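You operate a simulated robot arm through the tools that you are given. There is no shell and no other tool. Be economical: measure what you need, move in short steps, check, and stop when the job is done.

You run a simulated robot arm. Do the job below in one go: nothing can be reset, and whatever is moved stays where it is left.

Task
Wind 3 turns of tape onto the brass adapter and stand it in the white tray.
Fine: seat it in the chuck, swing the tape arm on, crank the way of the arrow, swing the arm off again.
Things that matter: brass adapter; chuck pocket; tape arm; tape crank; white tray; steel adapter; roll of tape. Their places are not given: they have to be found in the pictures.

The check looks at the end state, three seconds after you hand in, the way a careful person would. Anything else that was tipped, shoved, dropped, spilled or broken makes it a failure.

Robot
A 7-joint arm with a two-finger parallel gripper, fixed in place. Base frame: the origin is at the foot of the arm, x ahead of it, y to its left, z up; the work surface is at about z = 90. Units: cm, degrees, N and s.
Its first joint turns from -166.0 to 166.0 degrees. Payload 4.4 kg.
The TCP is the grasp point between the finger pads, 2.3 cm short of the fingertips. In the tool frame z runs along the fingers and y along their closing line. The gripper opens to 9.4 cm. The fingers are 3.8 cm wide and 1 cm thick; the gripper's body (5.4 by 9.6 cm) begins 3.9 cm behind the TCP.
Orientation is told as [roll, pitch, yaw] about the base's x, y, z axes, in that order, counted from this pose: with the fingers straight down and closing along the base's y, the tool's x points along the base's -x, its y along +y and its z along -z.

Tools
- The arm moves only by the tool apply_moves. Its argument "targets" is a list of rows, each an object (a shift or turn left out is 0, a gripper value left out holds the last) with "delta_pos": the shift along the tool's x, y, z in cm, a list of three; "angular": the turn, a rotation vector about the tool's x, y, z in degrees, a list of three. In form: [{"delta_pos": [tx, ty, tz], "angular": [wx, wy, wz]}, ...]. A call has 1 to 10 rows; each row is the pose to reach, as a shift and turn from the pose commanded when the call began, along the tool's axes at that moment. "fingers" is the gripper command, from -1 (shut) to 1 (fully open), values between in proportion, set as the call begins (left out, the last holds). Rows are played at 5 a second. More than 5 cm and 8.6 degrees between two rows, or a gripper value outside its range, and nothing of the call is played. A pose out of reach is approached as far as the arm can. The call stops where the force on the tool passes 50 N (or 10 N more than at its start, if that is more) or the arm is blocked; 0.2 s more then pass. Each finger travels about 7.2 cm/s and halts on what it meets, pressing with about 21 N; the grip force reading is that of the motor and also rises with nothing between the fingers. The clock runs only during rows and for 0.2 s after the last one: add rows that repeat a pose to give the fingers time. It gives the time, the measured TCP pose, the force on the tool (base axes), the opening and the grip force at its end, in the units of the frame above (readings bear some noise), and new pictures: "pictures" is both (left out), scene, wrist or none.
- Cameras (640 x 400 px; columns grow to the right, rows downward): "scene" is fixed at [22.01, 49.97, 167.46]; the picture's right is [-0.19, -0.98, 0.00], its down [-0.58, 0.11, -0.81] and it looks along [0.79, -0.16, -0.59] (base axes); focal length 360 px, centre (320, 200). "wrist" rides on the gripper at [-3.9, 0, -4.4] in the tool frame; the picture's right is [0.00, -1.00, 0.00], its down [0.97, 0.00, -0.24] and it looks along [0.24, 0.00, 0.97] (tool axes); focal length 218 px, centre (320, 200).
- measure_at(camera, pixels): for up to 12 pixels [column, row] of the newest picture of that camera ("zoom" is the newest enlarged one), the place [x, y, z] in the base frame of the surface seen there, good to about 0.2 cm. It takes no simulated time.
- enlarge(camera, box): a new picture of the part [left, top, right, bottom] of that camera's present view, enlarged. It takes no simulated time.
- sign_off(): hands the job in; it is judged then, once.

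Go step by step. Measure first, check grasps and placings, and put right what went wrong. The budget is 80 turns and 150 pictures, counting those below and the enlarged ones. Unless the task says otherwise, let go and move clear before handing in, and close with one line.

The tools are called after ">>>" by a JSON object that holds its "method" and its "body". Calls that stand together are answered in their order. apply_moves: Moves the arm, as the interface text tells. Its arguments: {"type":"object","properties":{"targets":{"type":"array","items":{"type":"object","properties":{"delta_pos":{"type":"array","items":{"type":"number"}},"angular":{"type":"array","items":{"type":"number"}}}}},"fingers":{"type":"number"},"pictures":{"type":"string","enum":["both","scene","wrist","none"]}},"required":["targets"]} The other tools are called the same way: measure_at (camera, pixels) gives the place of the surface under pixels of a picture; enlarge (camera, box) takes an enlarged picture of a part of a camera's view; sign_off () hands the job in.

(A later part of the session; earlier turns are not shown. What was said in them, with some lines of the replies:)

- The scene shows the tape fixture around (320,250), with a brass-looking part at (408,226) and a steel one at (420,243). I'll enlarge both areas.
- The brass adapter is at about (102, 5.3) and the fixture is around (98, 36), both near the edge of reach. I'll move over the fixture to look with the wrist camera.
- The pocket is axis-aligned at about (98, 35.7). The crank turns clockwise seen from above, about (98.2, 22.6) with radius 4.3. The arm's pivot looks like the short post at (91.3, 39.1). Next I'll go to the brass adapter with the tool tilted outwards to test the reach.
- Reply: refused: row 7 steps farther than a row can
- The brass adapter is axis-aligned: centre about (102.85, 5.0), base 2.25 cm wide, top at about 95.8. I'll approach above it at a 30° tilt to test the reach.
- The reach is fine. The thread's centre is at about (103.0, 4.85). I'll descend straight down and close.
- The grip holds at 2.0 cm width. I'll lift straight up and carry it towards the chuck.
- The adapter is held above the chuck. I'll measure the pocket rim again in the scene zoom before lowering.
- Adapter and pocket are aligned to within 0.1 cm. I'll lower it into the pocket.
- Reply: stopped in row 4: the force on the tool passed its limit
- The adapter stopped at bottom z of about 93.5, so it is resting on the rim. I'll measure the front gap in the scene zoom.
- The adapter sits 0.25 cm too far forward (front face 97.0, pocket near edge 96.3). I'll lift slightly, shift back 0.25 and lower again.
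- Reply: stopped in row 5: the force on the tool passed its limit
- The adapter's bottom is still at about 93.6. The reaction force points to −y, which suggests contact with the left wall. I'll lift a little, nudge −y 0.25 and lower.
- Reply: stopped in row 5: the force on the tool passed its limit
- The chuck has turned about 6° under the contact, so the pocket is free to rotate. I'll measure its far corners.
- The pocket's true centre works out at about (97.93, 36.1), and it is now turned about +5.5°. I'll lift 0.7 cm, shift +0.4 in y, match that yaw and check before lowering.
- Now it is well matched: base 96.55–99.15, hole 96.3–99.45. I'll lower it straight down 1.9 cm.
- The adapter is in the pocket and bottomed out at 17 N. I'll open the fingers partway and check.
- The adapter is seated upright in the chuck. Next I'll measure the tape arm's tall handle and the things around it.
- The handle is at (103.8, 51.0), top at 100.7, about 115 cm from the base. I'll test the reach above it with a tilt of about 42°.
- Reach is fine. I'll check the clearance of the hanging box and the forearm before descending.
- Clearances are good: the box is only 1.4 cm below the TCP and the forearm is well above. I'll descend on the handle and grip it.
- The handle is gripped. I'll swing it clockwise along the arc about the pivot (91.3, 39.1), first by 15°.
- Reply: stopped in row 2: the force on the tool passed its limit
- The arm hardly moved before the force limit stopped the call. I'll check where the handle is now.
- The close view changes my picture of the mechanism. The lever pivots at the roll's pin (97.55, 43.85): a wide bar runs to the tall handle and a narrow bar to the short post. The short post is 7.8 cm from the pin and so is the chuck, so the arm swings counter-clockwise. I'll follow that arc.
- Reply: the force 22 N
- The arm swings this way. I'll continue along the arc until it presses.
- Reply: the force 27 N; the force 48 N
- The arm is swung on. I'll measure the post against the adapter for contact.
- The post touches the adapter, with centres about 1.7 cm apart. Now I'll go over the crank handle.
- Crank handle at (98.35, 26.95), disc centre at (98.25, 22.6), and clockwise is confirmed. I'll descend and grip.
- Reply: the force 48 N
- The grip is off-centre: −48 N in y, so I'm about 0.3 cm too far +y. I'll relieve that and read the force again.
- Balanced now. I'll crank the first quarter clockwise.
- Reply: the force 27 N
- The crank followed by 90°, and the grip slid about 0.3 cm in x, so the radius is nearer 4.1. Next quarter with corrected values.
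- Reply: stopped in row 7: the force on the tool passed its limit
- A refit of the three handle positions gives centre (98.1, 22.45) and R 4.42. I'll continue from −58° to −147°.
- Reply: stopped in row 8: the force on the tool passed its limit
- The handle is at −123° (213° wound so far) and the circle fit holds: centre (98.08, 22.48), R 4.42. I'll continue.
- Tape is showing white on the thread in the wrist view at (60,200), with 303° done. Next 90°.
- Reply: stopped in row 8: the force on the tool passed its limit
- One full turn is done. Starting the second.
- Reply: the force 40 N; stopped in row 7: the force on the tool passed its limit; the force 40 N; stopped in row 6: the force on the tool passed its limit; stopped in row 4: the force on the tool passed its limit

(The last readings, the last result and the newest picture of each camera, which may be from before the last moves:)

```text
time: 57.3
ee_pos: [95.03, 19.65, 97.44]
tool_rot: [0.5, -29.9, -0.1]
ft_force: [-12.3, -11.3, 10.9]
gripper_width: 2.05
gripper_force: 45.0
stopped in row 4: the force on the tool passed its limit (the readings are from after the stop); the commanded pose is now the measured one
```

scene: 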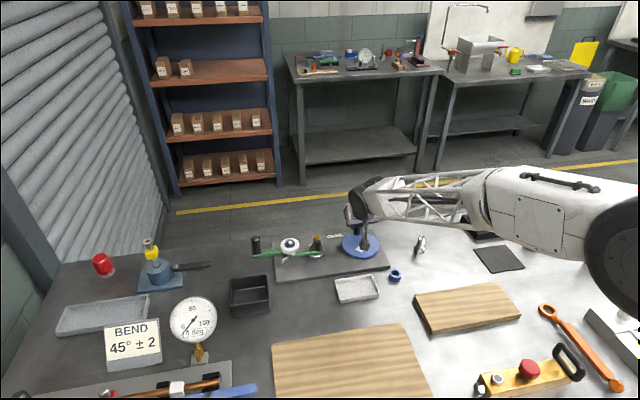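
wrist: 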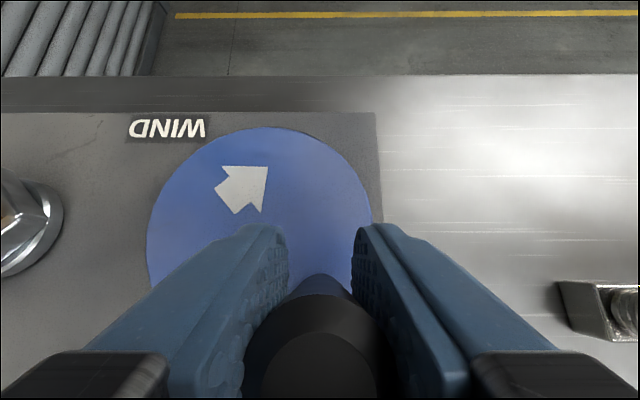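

>>> {"method": "apply_moves", "body": {"targets": [{"delta_pos": [0.36, 0.51, -0.21]}, {"delta_pos": [0.63, 1.12, -0.37]}, {"delta_pos": [0.83, 1.78, -0.48]}, {"delta_pos": [0.92, 2.47, -0.53]}, {"delta_pos": [0.93, 3.16, -0.54]}, {"delta_pos": [0.84, 3.84, -0.49]}, {"delta_pos": [0.66, 4.51, -0.38]}, {"delta_pos": [0.39, 5.13, -0.23]}, {"delta_pos": [0.04, 5.69, -0.03]}, {"delta_pos": [-0.38, 6.19, 0.22]}], "pictures": "wrist"}}

```text
time: 59.5
ee_pos: [95.42, 25.83, 97.3]
tool_rot: [0.6, -30.0, -0.1]
ft_force: [-25.3, 27.8, 5.9]
gripper_width: 2.04
gripper_force: 44.8
```

wrist: 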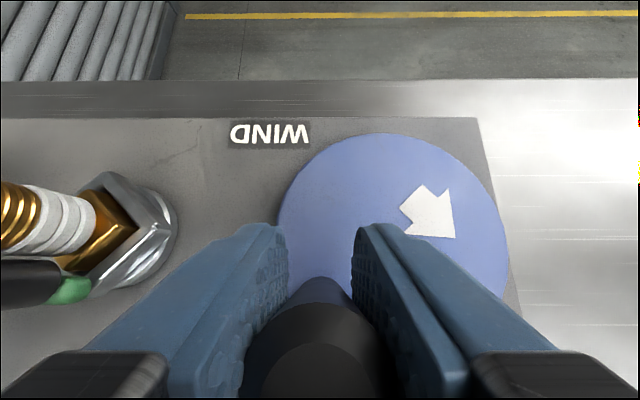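

Three tape bands are building up and about 45° remains. I'll finish the third turn.

>>> {"method": "apply_moves", "body": {"targets": [{"delta_pos": [-0.48, 0.53, 0.28]}, {"delta_pos": [-1.02, 0.85, 0.59]}, {"delta_pos": [-1.59, 1.07, 0.92]}, {"delta_pos": [-2.18, 1.19, 1.26]}, {"delta_pos": [-2.78, 1.19, 1.6]}, {"delta_pos": [-3.04, 1.16, 1.76]}], "pictures": "wrist"}}

>>> {"method": "enlarge", "body": {"camera": "scene", "box": [280, 215, 408, 295]}}

>>> {"method": "measure_at", "body": {"camera": "wrist", "pixels": [[317, 330], [317, 300], [317, 370]]}}

```text
time: 60.9
ee_pos: [98.98, 27.01, 97.39]
tool_rot: [0.7, -29.9, -0.1]
ft_force: [4.8, 39.7, -14.6]
gripper_width: 2.07
gripper_force: 44.8
```

wrist: 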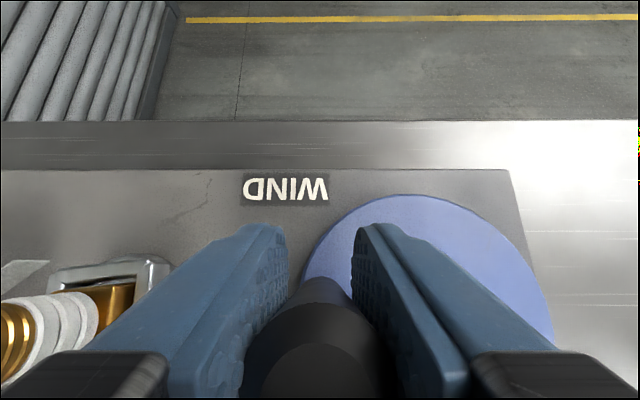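

```text
5.00 times, centred on (344, 255) of scene
```

zoom: 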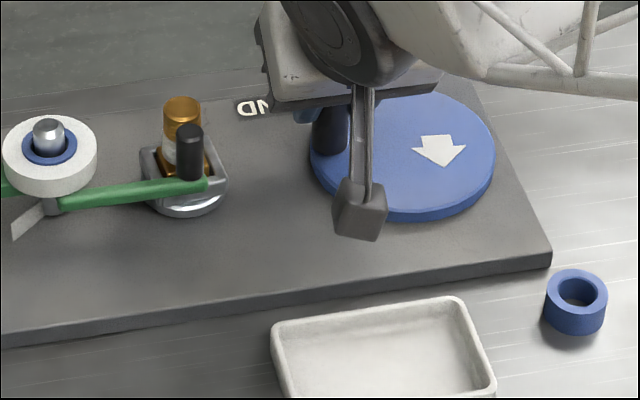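

```text
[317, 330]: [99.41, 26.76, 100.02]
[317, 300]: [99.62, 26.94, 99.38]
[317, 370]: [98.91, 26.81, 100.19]
```

Three turns plus about 6°. I'll release and lift clear, then go back to the tape arm handle.

>>> {"method": "apply_moves", "body": {"targets": [{"delta_pos": [0, 0.15, 0]}, {"delta_pos": [0, 0.15, 0]}, {"delta_pos": [0, 0.15, 0]}], "fingers": -0.2, "pictures": "none"}}

>>> {"method": "apply_moves", "body": {"targets": [{"delta_pos": [-1.5, 0, -2.6]}, {"delta_pos": [-3.5, 0, -6.06]}, {"delta_pos": [-5.5, 0, -9.53]}, {"delta_pos": [-5.5, 0, -9.53]}]}}

>>> {"method": "enlarge", "body": {"camera": "scene", "box": [240, 215, 368, 295]}}

>>> {"method": "measure_at", "body": {"camera": "zoom", "pixels": [[77, 110], [77, 145], [66, 120], [88, 120], [248, 135], [380, 106], [390, 130]]}}

```text
time: 61.7
ee_pos: [98.95, 27.07, 97.37]
tool_rot: [0.7, -29.9, -0.1]
ft_force: [0.2, 0.6, -0.5]
gripper_width: 3.75
gripper_force: 0.0
```

```text
time: 62.7
ee_pos: [99.03, 26.74, 108.23]
tool_rot: [0.6, -30.0, -0.1]
ft_force: [0.1, 0.0, 0.6]
gripper_width: 3.75
gripper_force: 0.1
```

scene: 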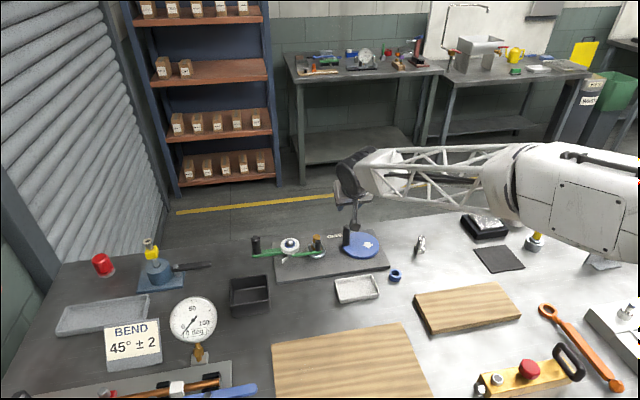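
wrist: 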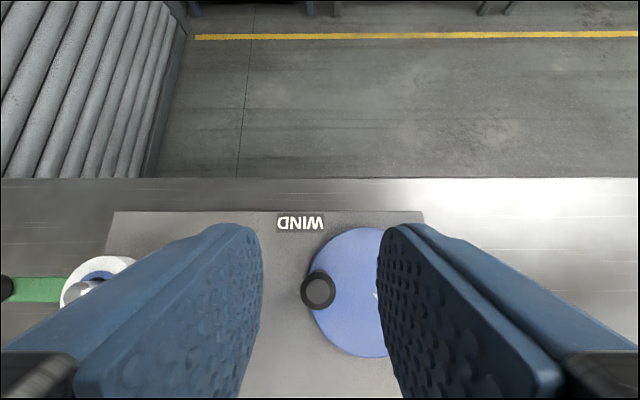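

```text
5.00 times, centred on (304, 255) of scene
```

zoom: 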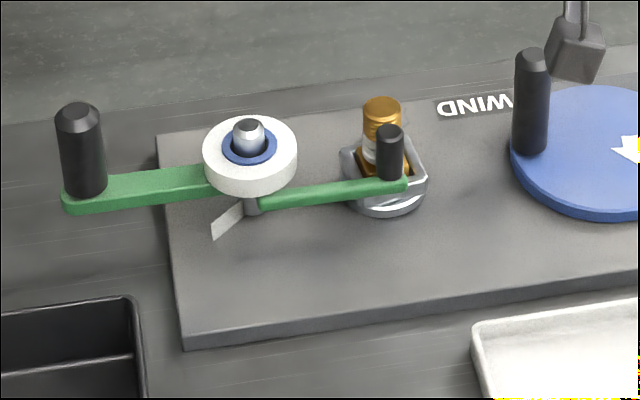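

```text
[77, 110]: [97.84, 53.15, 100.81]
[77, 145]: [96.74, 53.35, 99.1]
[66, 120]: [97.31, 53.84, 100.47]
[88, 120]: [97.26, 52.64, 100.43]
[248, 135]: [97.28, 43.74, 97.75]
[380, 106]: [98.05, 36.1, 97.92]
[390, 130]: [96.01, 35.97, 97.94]
```

The handle is at (97.7, 53.2). I'll move above it at a 42° tilt.

>>> {"method": "apply_moves", "body": {"targets": [{"delta_pos": [0, 4.5, -1], "angular": [0, -2, 0]}, {"delta_pos": [0, 9, -2.2], "angular": [0, -4, 0]}, {"delta_pos": [0, 13.5, -2.2], "angular": [0, -6, 0]}, {"delta_pos": [0.1, 18, -2.2], "angular": [0, -8, 0]}, {"delta_pos": [0.2, 22.5, -2.2], "angular": [0, -10, 0]}, {"delta_pos": [0.23, 26.4, -2.2], "angular": [0, -12, 0]}, {"delta_pos": [0.23, 26.4, -2.2], "angular": [0, -12, 0]}], "pictures": "wrist"}}

```text
time: 64.3
ee_pos: [97.41, 53.25, 110.45]
tool_rot: [0.7, -42.0, -0.3]
ft_force: [-0.5, 0.4, -0.4]
gripper_width: 3.75
gripper_force: 0.0
```

wrist: 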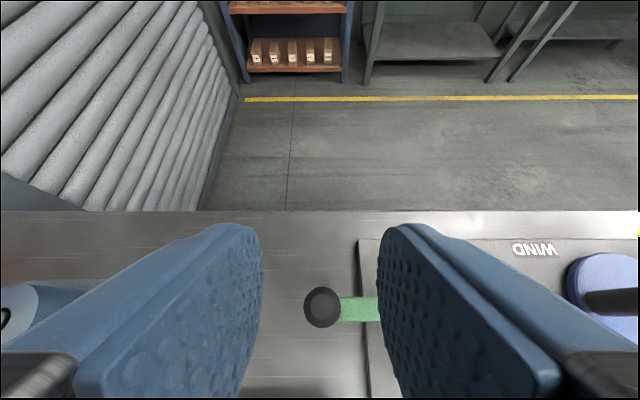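

>>> {"method": "apply_moves", "body": {"targets": [{"delta_pos": [2.5, -0.05, 2.9]}, {"delta_pos": [5, -0.05, 5.8]}, {"delta_pos": [7.47, -0.05, 8.75]}, {"delta_pos": [7.47, -0.05, 8.75]}], "pictures": "wrist"}}

>>> {"method": "apply_moves", "body": {"targets": [{"delta_pos": [0, 0, 0]}, {"delta_pos": [0, 0, 0]}, {"delta_pos": [0, 0, 0]}], "fingers": -1, "pictures": "none"}}

```text
time: 65.3
ee_pos: [98.02, 53.28, 98.8]
tool_rot: [0.7, -41.9, -0.3]
ft_force: [0.6, -0.4, 0.1]
gripper_width: 3.76
gripper_force: 0.1
```

wrist: 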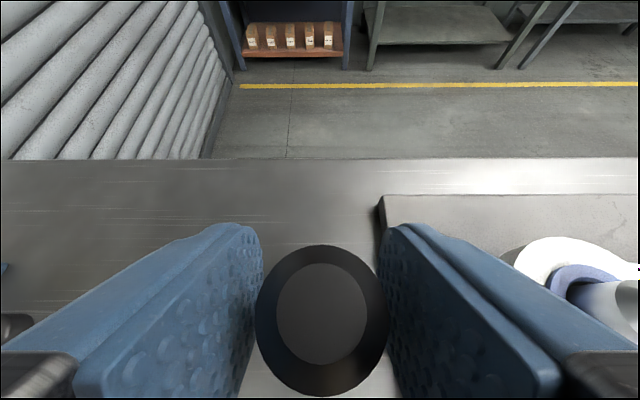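

```text
time: 66.1
ee_pos: [97.94, 53.23, 99.0]
tool_rot: [0.6, -41.9, -0.4]
ft_force: [-0.7, -7.6, -0.7]
gripper_width: 2.52
gripper_force: 44.5
```

Gripped. I'll swing the arm off, clockwise back to its original position.

>>> {"method": "apply_moves", "body": {"targets": [{"delta_pos": [-0.41, 0.03, 0.37]}, {"delta_pos": [-0.89, 0, 0.8]}, {"delta_pos": [-1.37, -0.15, 1.24]}, {"delta_pos": [-1.86, -0.35, 1.67]}, {"delta_pos": [-2.32, -0.58, 2.09]}, {"delta_pos": [-2.78, -0.85, 2.5]}, {"delta_pos": [-3.2, -1.17, 2.88]}, {"delta_pos": [-3.63, -1.51, 3.27]}, {"delta_pos": [-3.99, -1.9, 3.59]}, {"delta_pos": [-4.31, -2.25, 3.88]}], "pictures": "wrist"}}

```text
time: 67.0
ee_pos: [100.05, 53.0, 98.93]
tool_rot: [0.3, -41.8, -0.4]
ft_force: [5.8, -10.6, 2.6]
gripper_width: 2.4
gripper_force: 44.8
stopped in row 4: the force on the tool passed its limit (the readings are from after the stop); the commanded pose is now the measured one
```

wrist: 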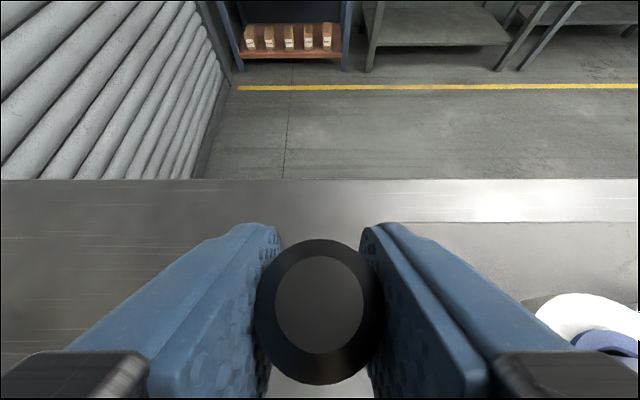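

>>> {"method": "apply_moves", "body": {"targets": [{"delta_pos": [-0.33, -0.25, 0.3]}, {"delta_pos": [-0.66, -0.41, 0.6]}, {"delta_pos": [-1.0, -0.6, 0.9]}, {"delta_pos": [-1.34, -0.83, 1.2]}, {"delta_pos": [-1.66, -1.08, 1.5]}, {"delta_pos": [-1.98, -1.35, 1.78]}, {"delta_pos": [-2.28, -1.65, 2.05]}, {"delta_pos": [-2.57, -1.95, 2.31]}, {"delta_pos": [-2.79, -2.2, 2.51]}], "pictures": "wrist"}}

```text
time: 68.1
ee_pos: [101.71, 52.39, 98.82]
tool_rot: [0.7, -41.9, -0.2]
ft_force: [6.6, 16.7, -3.4]
gripper_width: 2.35
gripper_force: 45.3
stopped in row 5: the force on the tool passed its limit (the readings are from after the stop); the commanded pose is now the measured one
```

wrist: 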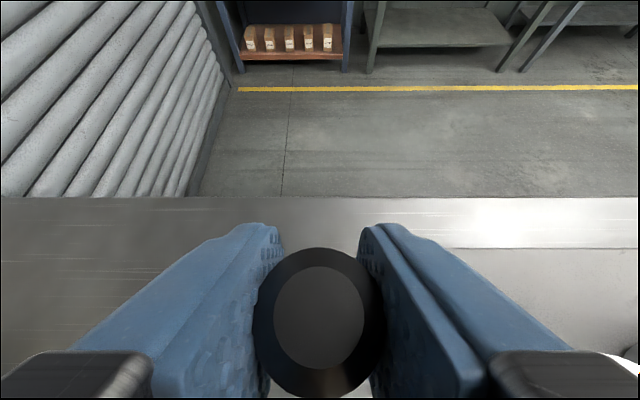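

>>> {"method": "apply_moves", "body": {"targets": [{"delta_pos": [-0.31, -0.14, 0.28]}, {"delta_pos": [-0.62, -0.39, 0.56]}, {"delta_pos": [-0.92, -0.66, 0.83]}, {"delta_pos": [-1.23, -0.96, 1.1]}, {"delta_pos": [-1.43, -1.17, 1.28]}, {"delta_pos": [-1.61, -1.39, 1.45]}], "pictures": "wrist"}}

```text
time: 69.1
ee_pos: [103.11, 51.8, 98.79]
tool_rot: [0.7, -41.9, -0.2]
ft_force: [11.0, 16.4, -4.1]
gripper_width: 2.48
gripper_force: 45.4
stopped in row 4: the force on the tool passed its limit (the readings are from after the stop); the commanded pose is now the measured one
```

wrist: 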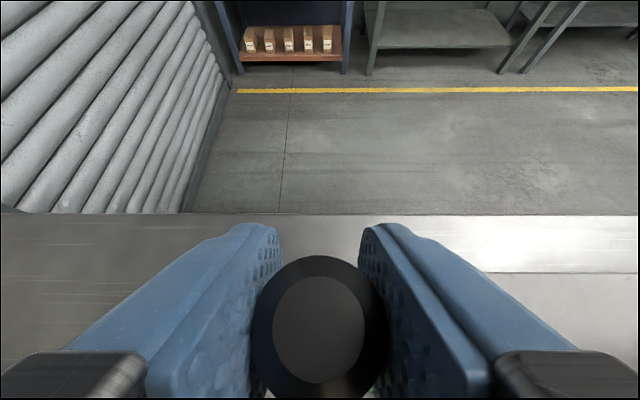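

>>> {"method": "apply_moves", "body": {"targets": [{"delta_pos": [-0.2, -0.1, 0.18]}, {"delta_pos": [-0.4, -0.3, 0.36]}, {"delta_pos": [-0.6, -0.5, 0.54]}, {"delta_pos": [-0.75, -0.7, 0.68]}, {"delta_pos": [-0.8, -0.8, 0.72]}], "pictures": "none"}}

>>> {"method": "apply_moves", "body": {"targets": [{"delta_pos": [0, 0, 0]}, {"delta_pos": [0, 0, 0]}, {"delta_pos": [0, 0, 0]}], "fingers": -0.2, "pictures": "none"}}

>>> {"method": "apply_moves", "body": {"targets": [{"delta_pos": [-1.5, 0, -2.5]}, {"delta_pos": [-3.5, 0, -5.5]}, {"delta_pos": [-5.5, 0, -9]}, {"delta_pos": [-5.5, 0, -9]}]}}

>>> {"method": "enlarge", "body": {"camera": "scene", "box": [240, 215, 368, 295]}}

```text
time: 70.4
ee_pos: [104.18, 51.02, 98.98]
tool_rot: [0.8, -42.0, -0.1]
ft_force: [12.1, 12.9, -3.3]
gripper_width: 2.5
gripper_force: 45.2
stopped in row 5: the force on the tool passed its limit (the readings are from after the stop); the commanded pose is now the measured one
```

```text
time: 71.2
ee_pos: [104.32, 50.98, 98.82]
tool_rot: [0.9, -42.0, -0.3]
ft_force: [-0.4, -0.4, 0.4]
gripper_width: 3.75
gripper_force: 0.0
```

```text
time: 72.2
ee_pos: [102.3, 50.77, 109.38]
tool_rot: [0.9, -42.0, -0.2]
ft_force: [0.0, -0.3, 0.0]
gripper_width: 3.73
gripper_force: 0.0
```

scene: 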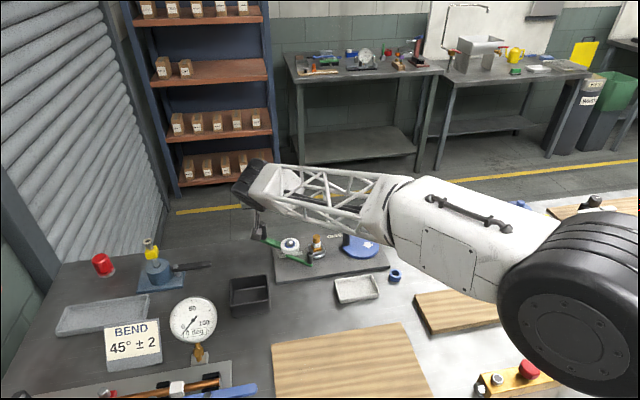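
wrist: 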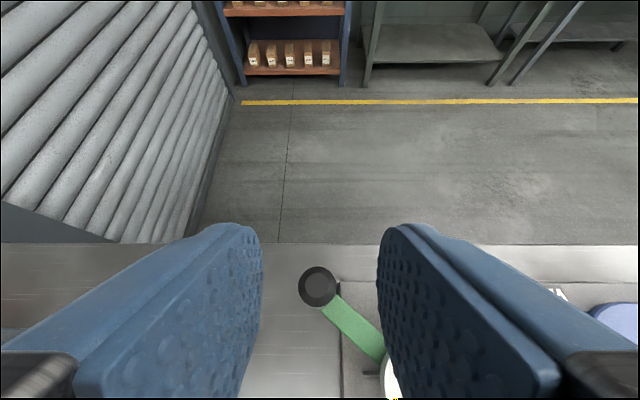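

```text
5.00 times, centred on (304, 255) of scene
```

zoom: 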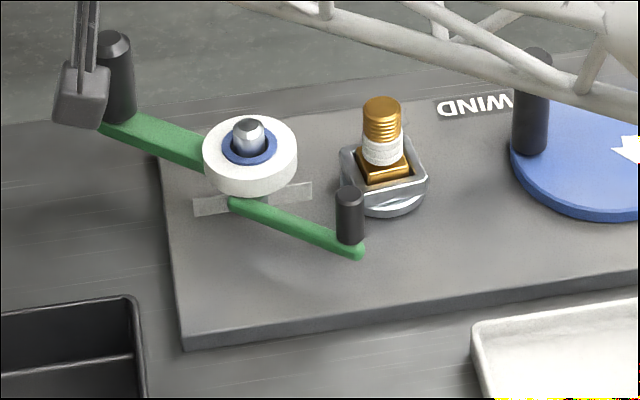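

The arm is off and neat tape sits on the lower thread. Next I'll go above the adapter at a 30° tilt.

>>> {"method": "apply_moves", "body": {"targets": [{"delta_pos": [0.5, -3, -1], "angular": [0, 2, 0]}, {"delta_pos": [1.5, -6.5, -2], "angular": [0, 5, 0]}, {"delta_pos": [2.7, -10.5, -2.2], "angular": [0, 9, 0]}, {"delta_pos": [3.9, -14.7, -2.17], "angular": [0, 12, 0]}, {"delta_pos": [3.9, -14.7, -2.17], "angular": [0, 12, 0]}], "pictures": "wrist"}}

>>> {"method": "enlarge", "body": {"camera": "wrist", "box": [270, 240, 366, 300]}}

>>> {"method": "measure_at", "body": {"camera": "zoom", "pixels": [[320, 200], [280, 200], [360, 200], [320, 160], [320, 240], [100, 200], [540, 200]]}}

>>> {"method": "measure_at", "body": {"camera": "scene", "pixels": [[334, 281], [341, 303], [379, 294], [371, 275], [357, 288], [345, 289], [367, 288]]}}

```text
time: 73.4
ee_pos: [98.08, 36.23, 108.12]
tool_rot: [0.8, -30.0, 0.1]
ft_force: [-0.7, -0.4, 0.4]
gripper_width: 3.77
gripper_force: 0.1
```

wrist: 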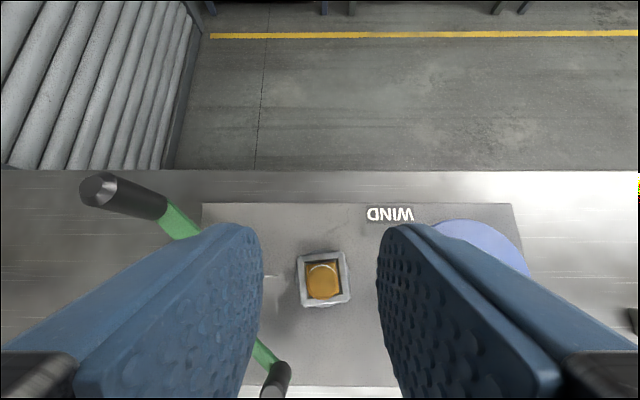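

```text
6.67 times, centred on (318, 270) of wrist
```

zoom: 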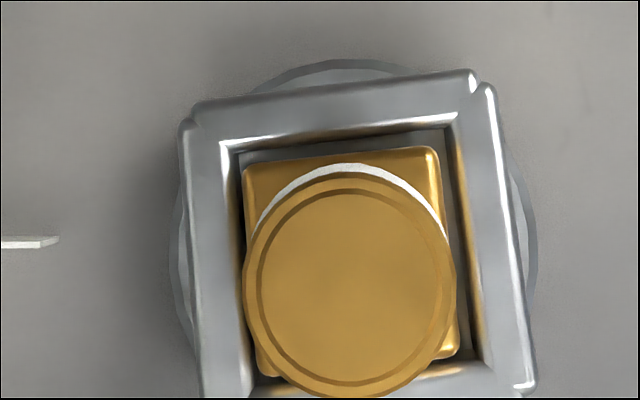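

```text
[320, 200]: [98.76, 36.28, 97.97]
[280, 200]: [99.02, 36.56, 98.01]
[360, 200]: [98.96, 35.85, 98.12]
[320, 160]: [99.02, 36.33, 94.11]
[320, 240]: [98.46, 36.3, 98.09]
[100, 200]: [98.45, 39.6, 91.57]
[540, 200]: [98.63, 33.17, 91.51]
```

```text
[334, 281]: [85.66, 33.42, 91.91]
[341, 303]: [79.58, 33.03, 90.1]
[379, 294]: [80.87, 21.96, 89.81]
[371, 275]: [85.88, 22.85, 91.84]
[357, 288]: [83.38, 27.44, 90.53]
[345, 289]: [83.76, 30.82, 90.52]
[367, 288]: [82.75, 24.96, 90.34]
```

The adapter's top centre is at about (97.95, 36.1, 98.0), with the tape below the top half. I'll descend to TCP z 98.3, gripping only the bare upper thread.

>>> {"method": "apply_moves", "body": {"targets": [{"delta_pos": [2, -0.1, 3.4]}, {"delta_pos": [3.8, -0.1, 6.5]}, {"delta_pos": [4.99, -0.1, 8.44]}, {"delta_pos": [4.99, -0.1, 8.44]}], "pictures": "wrist"}}

>>> {"method": "apply_moves", "body": {"targets": [{"delta_pos": [0, 0, 0]}, {"delta_pos": [0, 0, 0]}, {"delta_pos": [0, 0, 0]}], "fingers": -1, "pictures": "wrist"}}

>>> {"method": "enlarge", "body": {"camera": "scene", "box": [296, 225, 344, 265]}}

```text
time: 74.4
ee_pos: [97.97, 36.2, 98.32]
tool_rot: [0.7, -30.0, 0.0]
ft_force: [0.1, -0.1, 0.5]
gripper_width: 3.76
gripper_force: 0.1
```

wrist: 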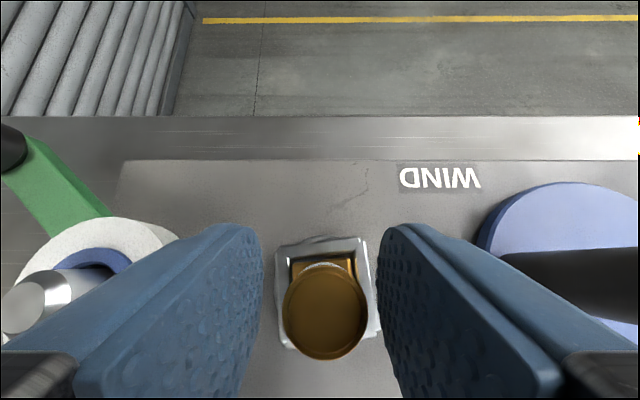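

```text
time: 75.2
ee_pos: [97.99, 36.16, 98.35]
tool_rot: [0.7, -29.9, 0.0]
ft_force: [0.3, -7.0, -1.0]
gripper_width: 2.01
gripper_force: 21.0
```

wrist: 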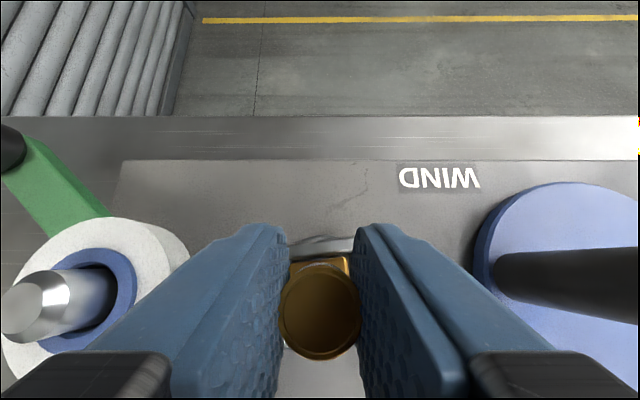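

```text
10.00 times, centred on (320, 245) of scene
```

zoom: 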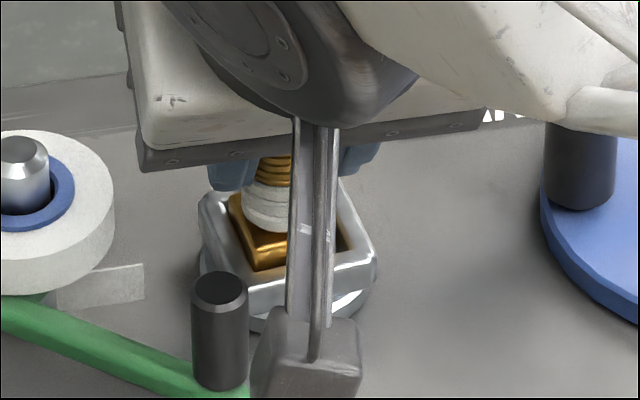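

Gripped at 2.0 cm. I'll lift straight up and carry it over the white tray at (83, 27.8).

>>> {"method": "apply_moves", "body": {"targets": [{"delta_pos": [-1, 0, -1.73]}, {"delta_pos": [-2, 0, -3.46]}, {"delta_pos": [-3.5, 0, -6.06]}, {"delta_pos": [-5, 0, -8.66]}, {"delta_pos": [-2, -2, -10.5]}, {"delta_pos": [1.5, -4, -12.5]}, {"delta_pos": [5, -6, -14.5]}, {"delta_pos": [7.99, -8.2, -16.16]}, {"delta_pos": [7.99, -8.2, -16.16]}]}}

>>> {"method": "enlarge", "body": {"camera": "scene", "box": [280, 215, 408, 315]}}

```text
time: 77.2
ee_pos: [82.85, 27.57, 108.46]
tool_rot: [0.6, -30.1, 0.1]
ft_force: [0.7, 0.4, -0.5]
gripper_width: 1.99
gripper_force: 20.8
```

scene: 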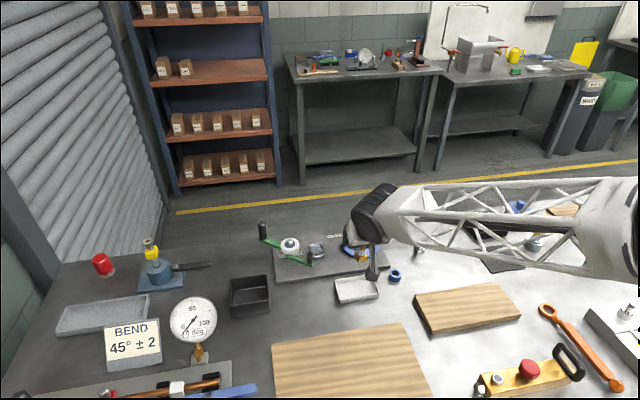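
wrist: 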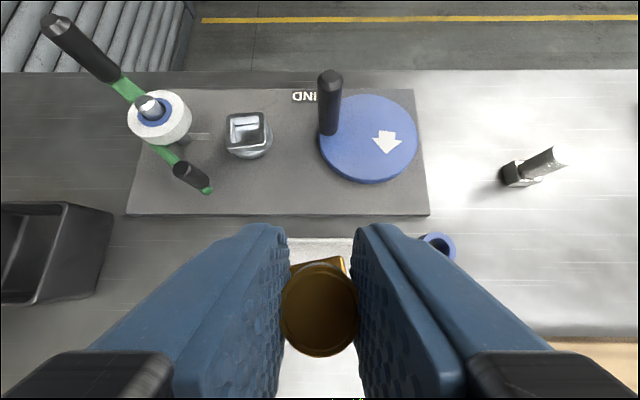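

```text
4.00 times, centred on (344, 265) of scene
```

zoom: 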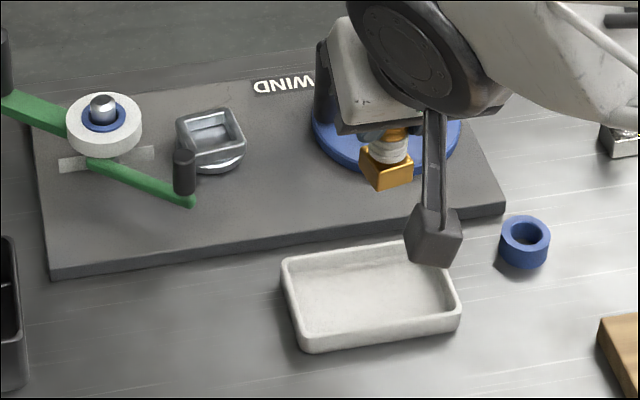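

The adapter is level above the tray's centre. I'll lower it to just above the floor, then into contact.

>>> {"method": "apply_moves", "body": {"targets": [{"delta_pos": [2, 0.2, 3.46]}, {"delta_pos": [4, 0.2, 6.93]}, {"delta_pos": [5.4, 0.2, 9.35]}, {"delta_pos": [5.75, 0.2, 9.96]}, {"delta_pos": [5.75, 0.2, 9.96]}], "pictures": "none"}}

>>> {"method": "enlarge", "body": {"camera": "scene", "box": [328, 260, 392, 310]}}

>>> {"method": "measure_at", "body": {"camera": "zoom", "pixels": [[230, 205], [230, 225], [230, 240], [200, 250], [260, 225]]}}

```text
time: 78.4
ee_pos: [82.91, 28.09, 96.72]
tool_rot: [0.7, -30.1, 0.0]
ft_force: [-0.5, 0.2, -2.3]
gripper_width: 1.95
gripper_force: 20.8
```

```text
8.00 times, centred on (360, 285) of scene
```

zoom: 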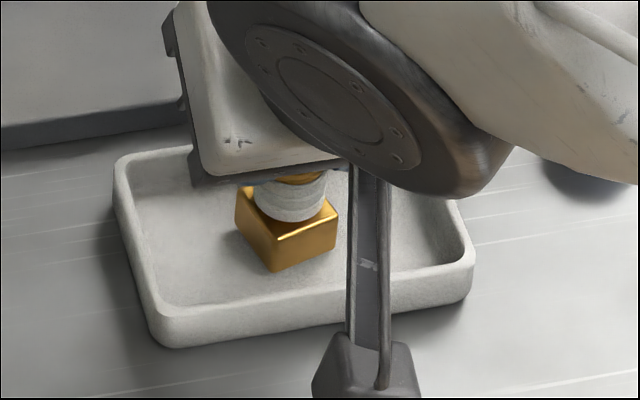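

```text
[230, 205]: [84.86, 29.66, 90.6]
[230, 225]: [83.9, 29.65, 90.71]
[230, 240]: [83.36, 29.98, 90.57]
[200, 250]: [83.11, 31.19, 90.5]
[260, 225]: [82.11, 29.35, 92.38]
```

>>> {"method": "apply_moves", "body": {"targets": [{"delta_pos": [0.05, 0, 0.09]}, {"delta_pos": [0.1, 0, 0.17]}, {"delta_pos": [0.14, 0, 0.24]}], "pictures": "none"}}

```text
time: 79.2
ee_pos: [82.93, 28.08, 96.63]
tool_rot: [0.8, -30.1, 0.0]
ft_force: [-0.3, 0.0, 4.0]
gripper_width: 1.92
gripper_force: 20.9
```

>>> {"method": "apply_moves", "body": {"targets": [{"delta_pos": [0.04, 0, 0.07]}, {"delta_pos": [0.07, 0, 0.12]}, {"delta_pos": [0.07, 0, 0.12]}], "pictures": "none"}}

>>> {"method": "enlarge", "body": {"camera": "scene", "box": [328, 260, 392, 310]}}

```text
time: 80.0
ee_pos: [82.96, 28.06, 96.44]
tool_rot: [0.8, -30.1, 0.0]
ft_force: [0.5, 1.7, 14.1]
gripper_width: 1.95
gripper_force: 21.2
```

```text
8.00 times, centred on (360, 285) of scene
```

zoom: 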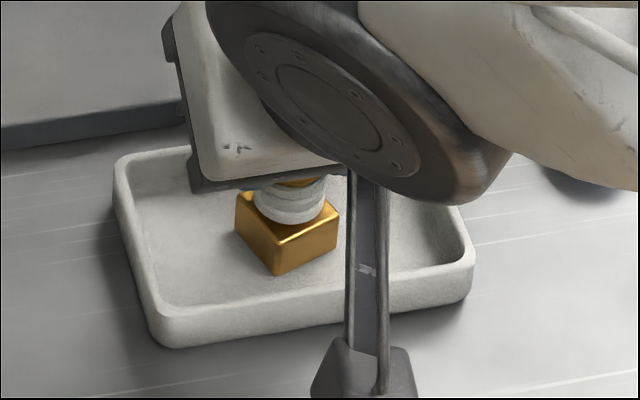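

The adapter is pressed on the tray floor (14 N). I'll ease the fingers open and withdraw straight up.

>>> {"method": "apply_moves", "body": {"targets": [{"delta_pos": [-0.03, 0, -0.05]}, {"delta_pos": [-0.03, 0, -0.05]}, {"delta_pos": [-0.03, 0, -0.05]}], "fingers": -0.2, "pictures": "none"}}

>>> {"method": "apply_moves", "body": {"targets": [{"delta_pos": [-1, 0, -1.73]}, {"delta_pos": [-3, 0, -5.2]}, {"delta_pos": [-5, 0, -8.66]}, {"delta_pos": [-7, 0, -12.12]}, {"delta_pos": [-7, -4, -12.12]}, {"delta_pos": [-7, -8, -12.12]}, {"delta_pos": [-7, -12, -12.12]}, {"delta_pos": [-7, -16, -12.12]}]}}

>>> {"method": "enlarge", "body": {"camera": "scene", "box": [240, 215, 400, 315]}}

```text
time: 80.8
ee_pos: [82.97, 28.0, 96.4]
tool_rot: [0.8, -30.0, 0.1]
ft_force: [-0.2, -0.3, 0.3]
gripper_width: 3.78
gripper_force: 0.0
```

```text
time: 82.6
ee_pos: [83.06, 11.87, 109.97]
tool_rot: [0.8, -30.0, -0.1]
ft_force: [-0.9, 0.1, 0.1]
gripper_width: 3.76
gripper_force: 0.0
```

scene: 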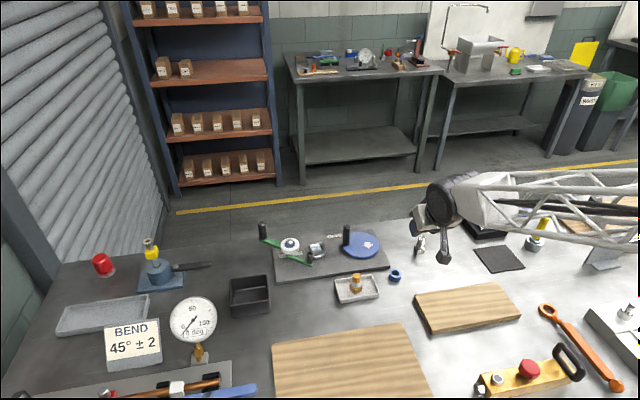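
wrist: 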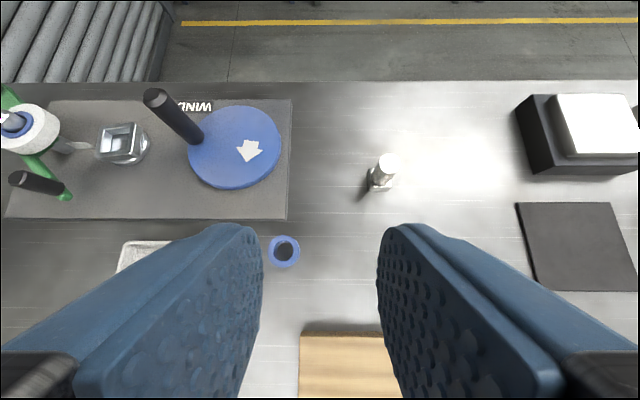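

```text
4.00 times, centred on (320, 265) of scene
```

zoom: 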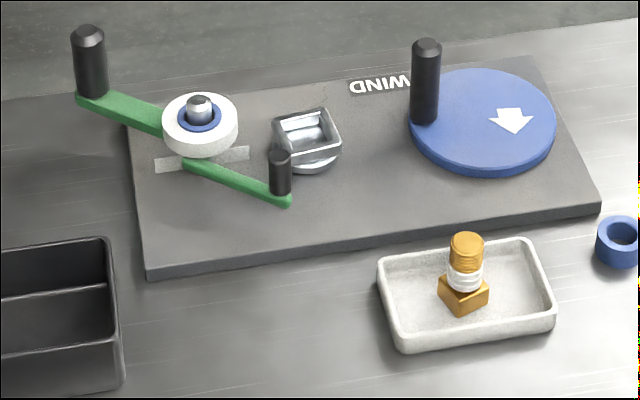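

The adapter stands upright in the white tray with its tape on. The arm is off, nothing else was disturbed and the gripper is clear, so I'm handing in.

>>> {"method": "sign_off", "body": {}}

```text
The job is handed in.
```

The brass adapter has 3 turns of tape on it (about 6° over) and stands upright in the white tray. The tape arm is swung off again, and I saw nothing else tipped or moved.
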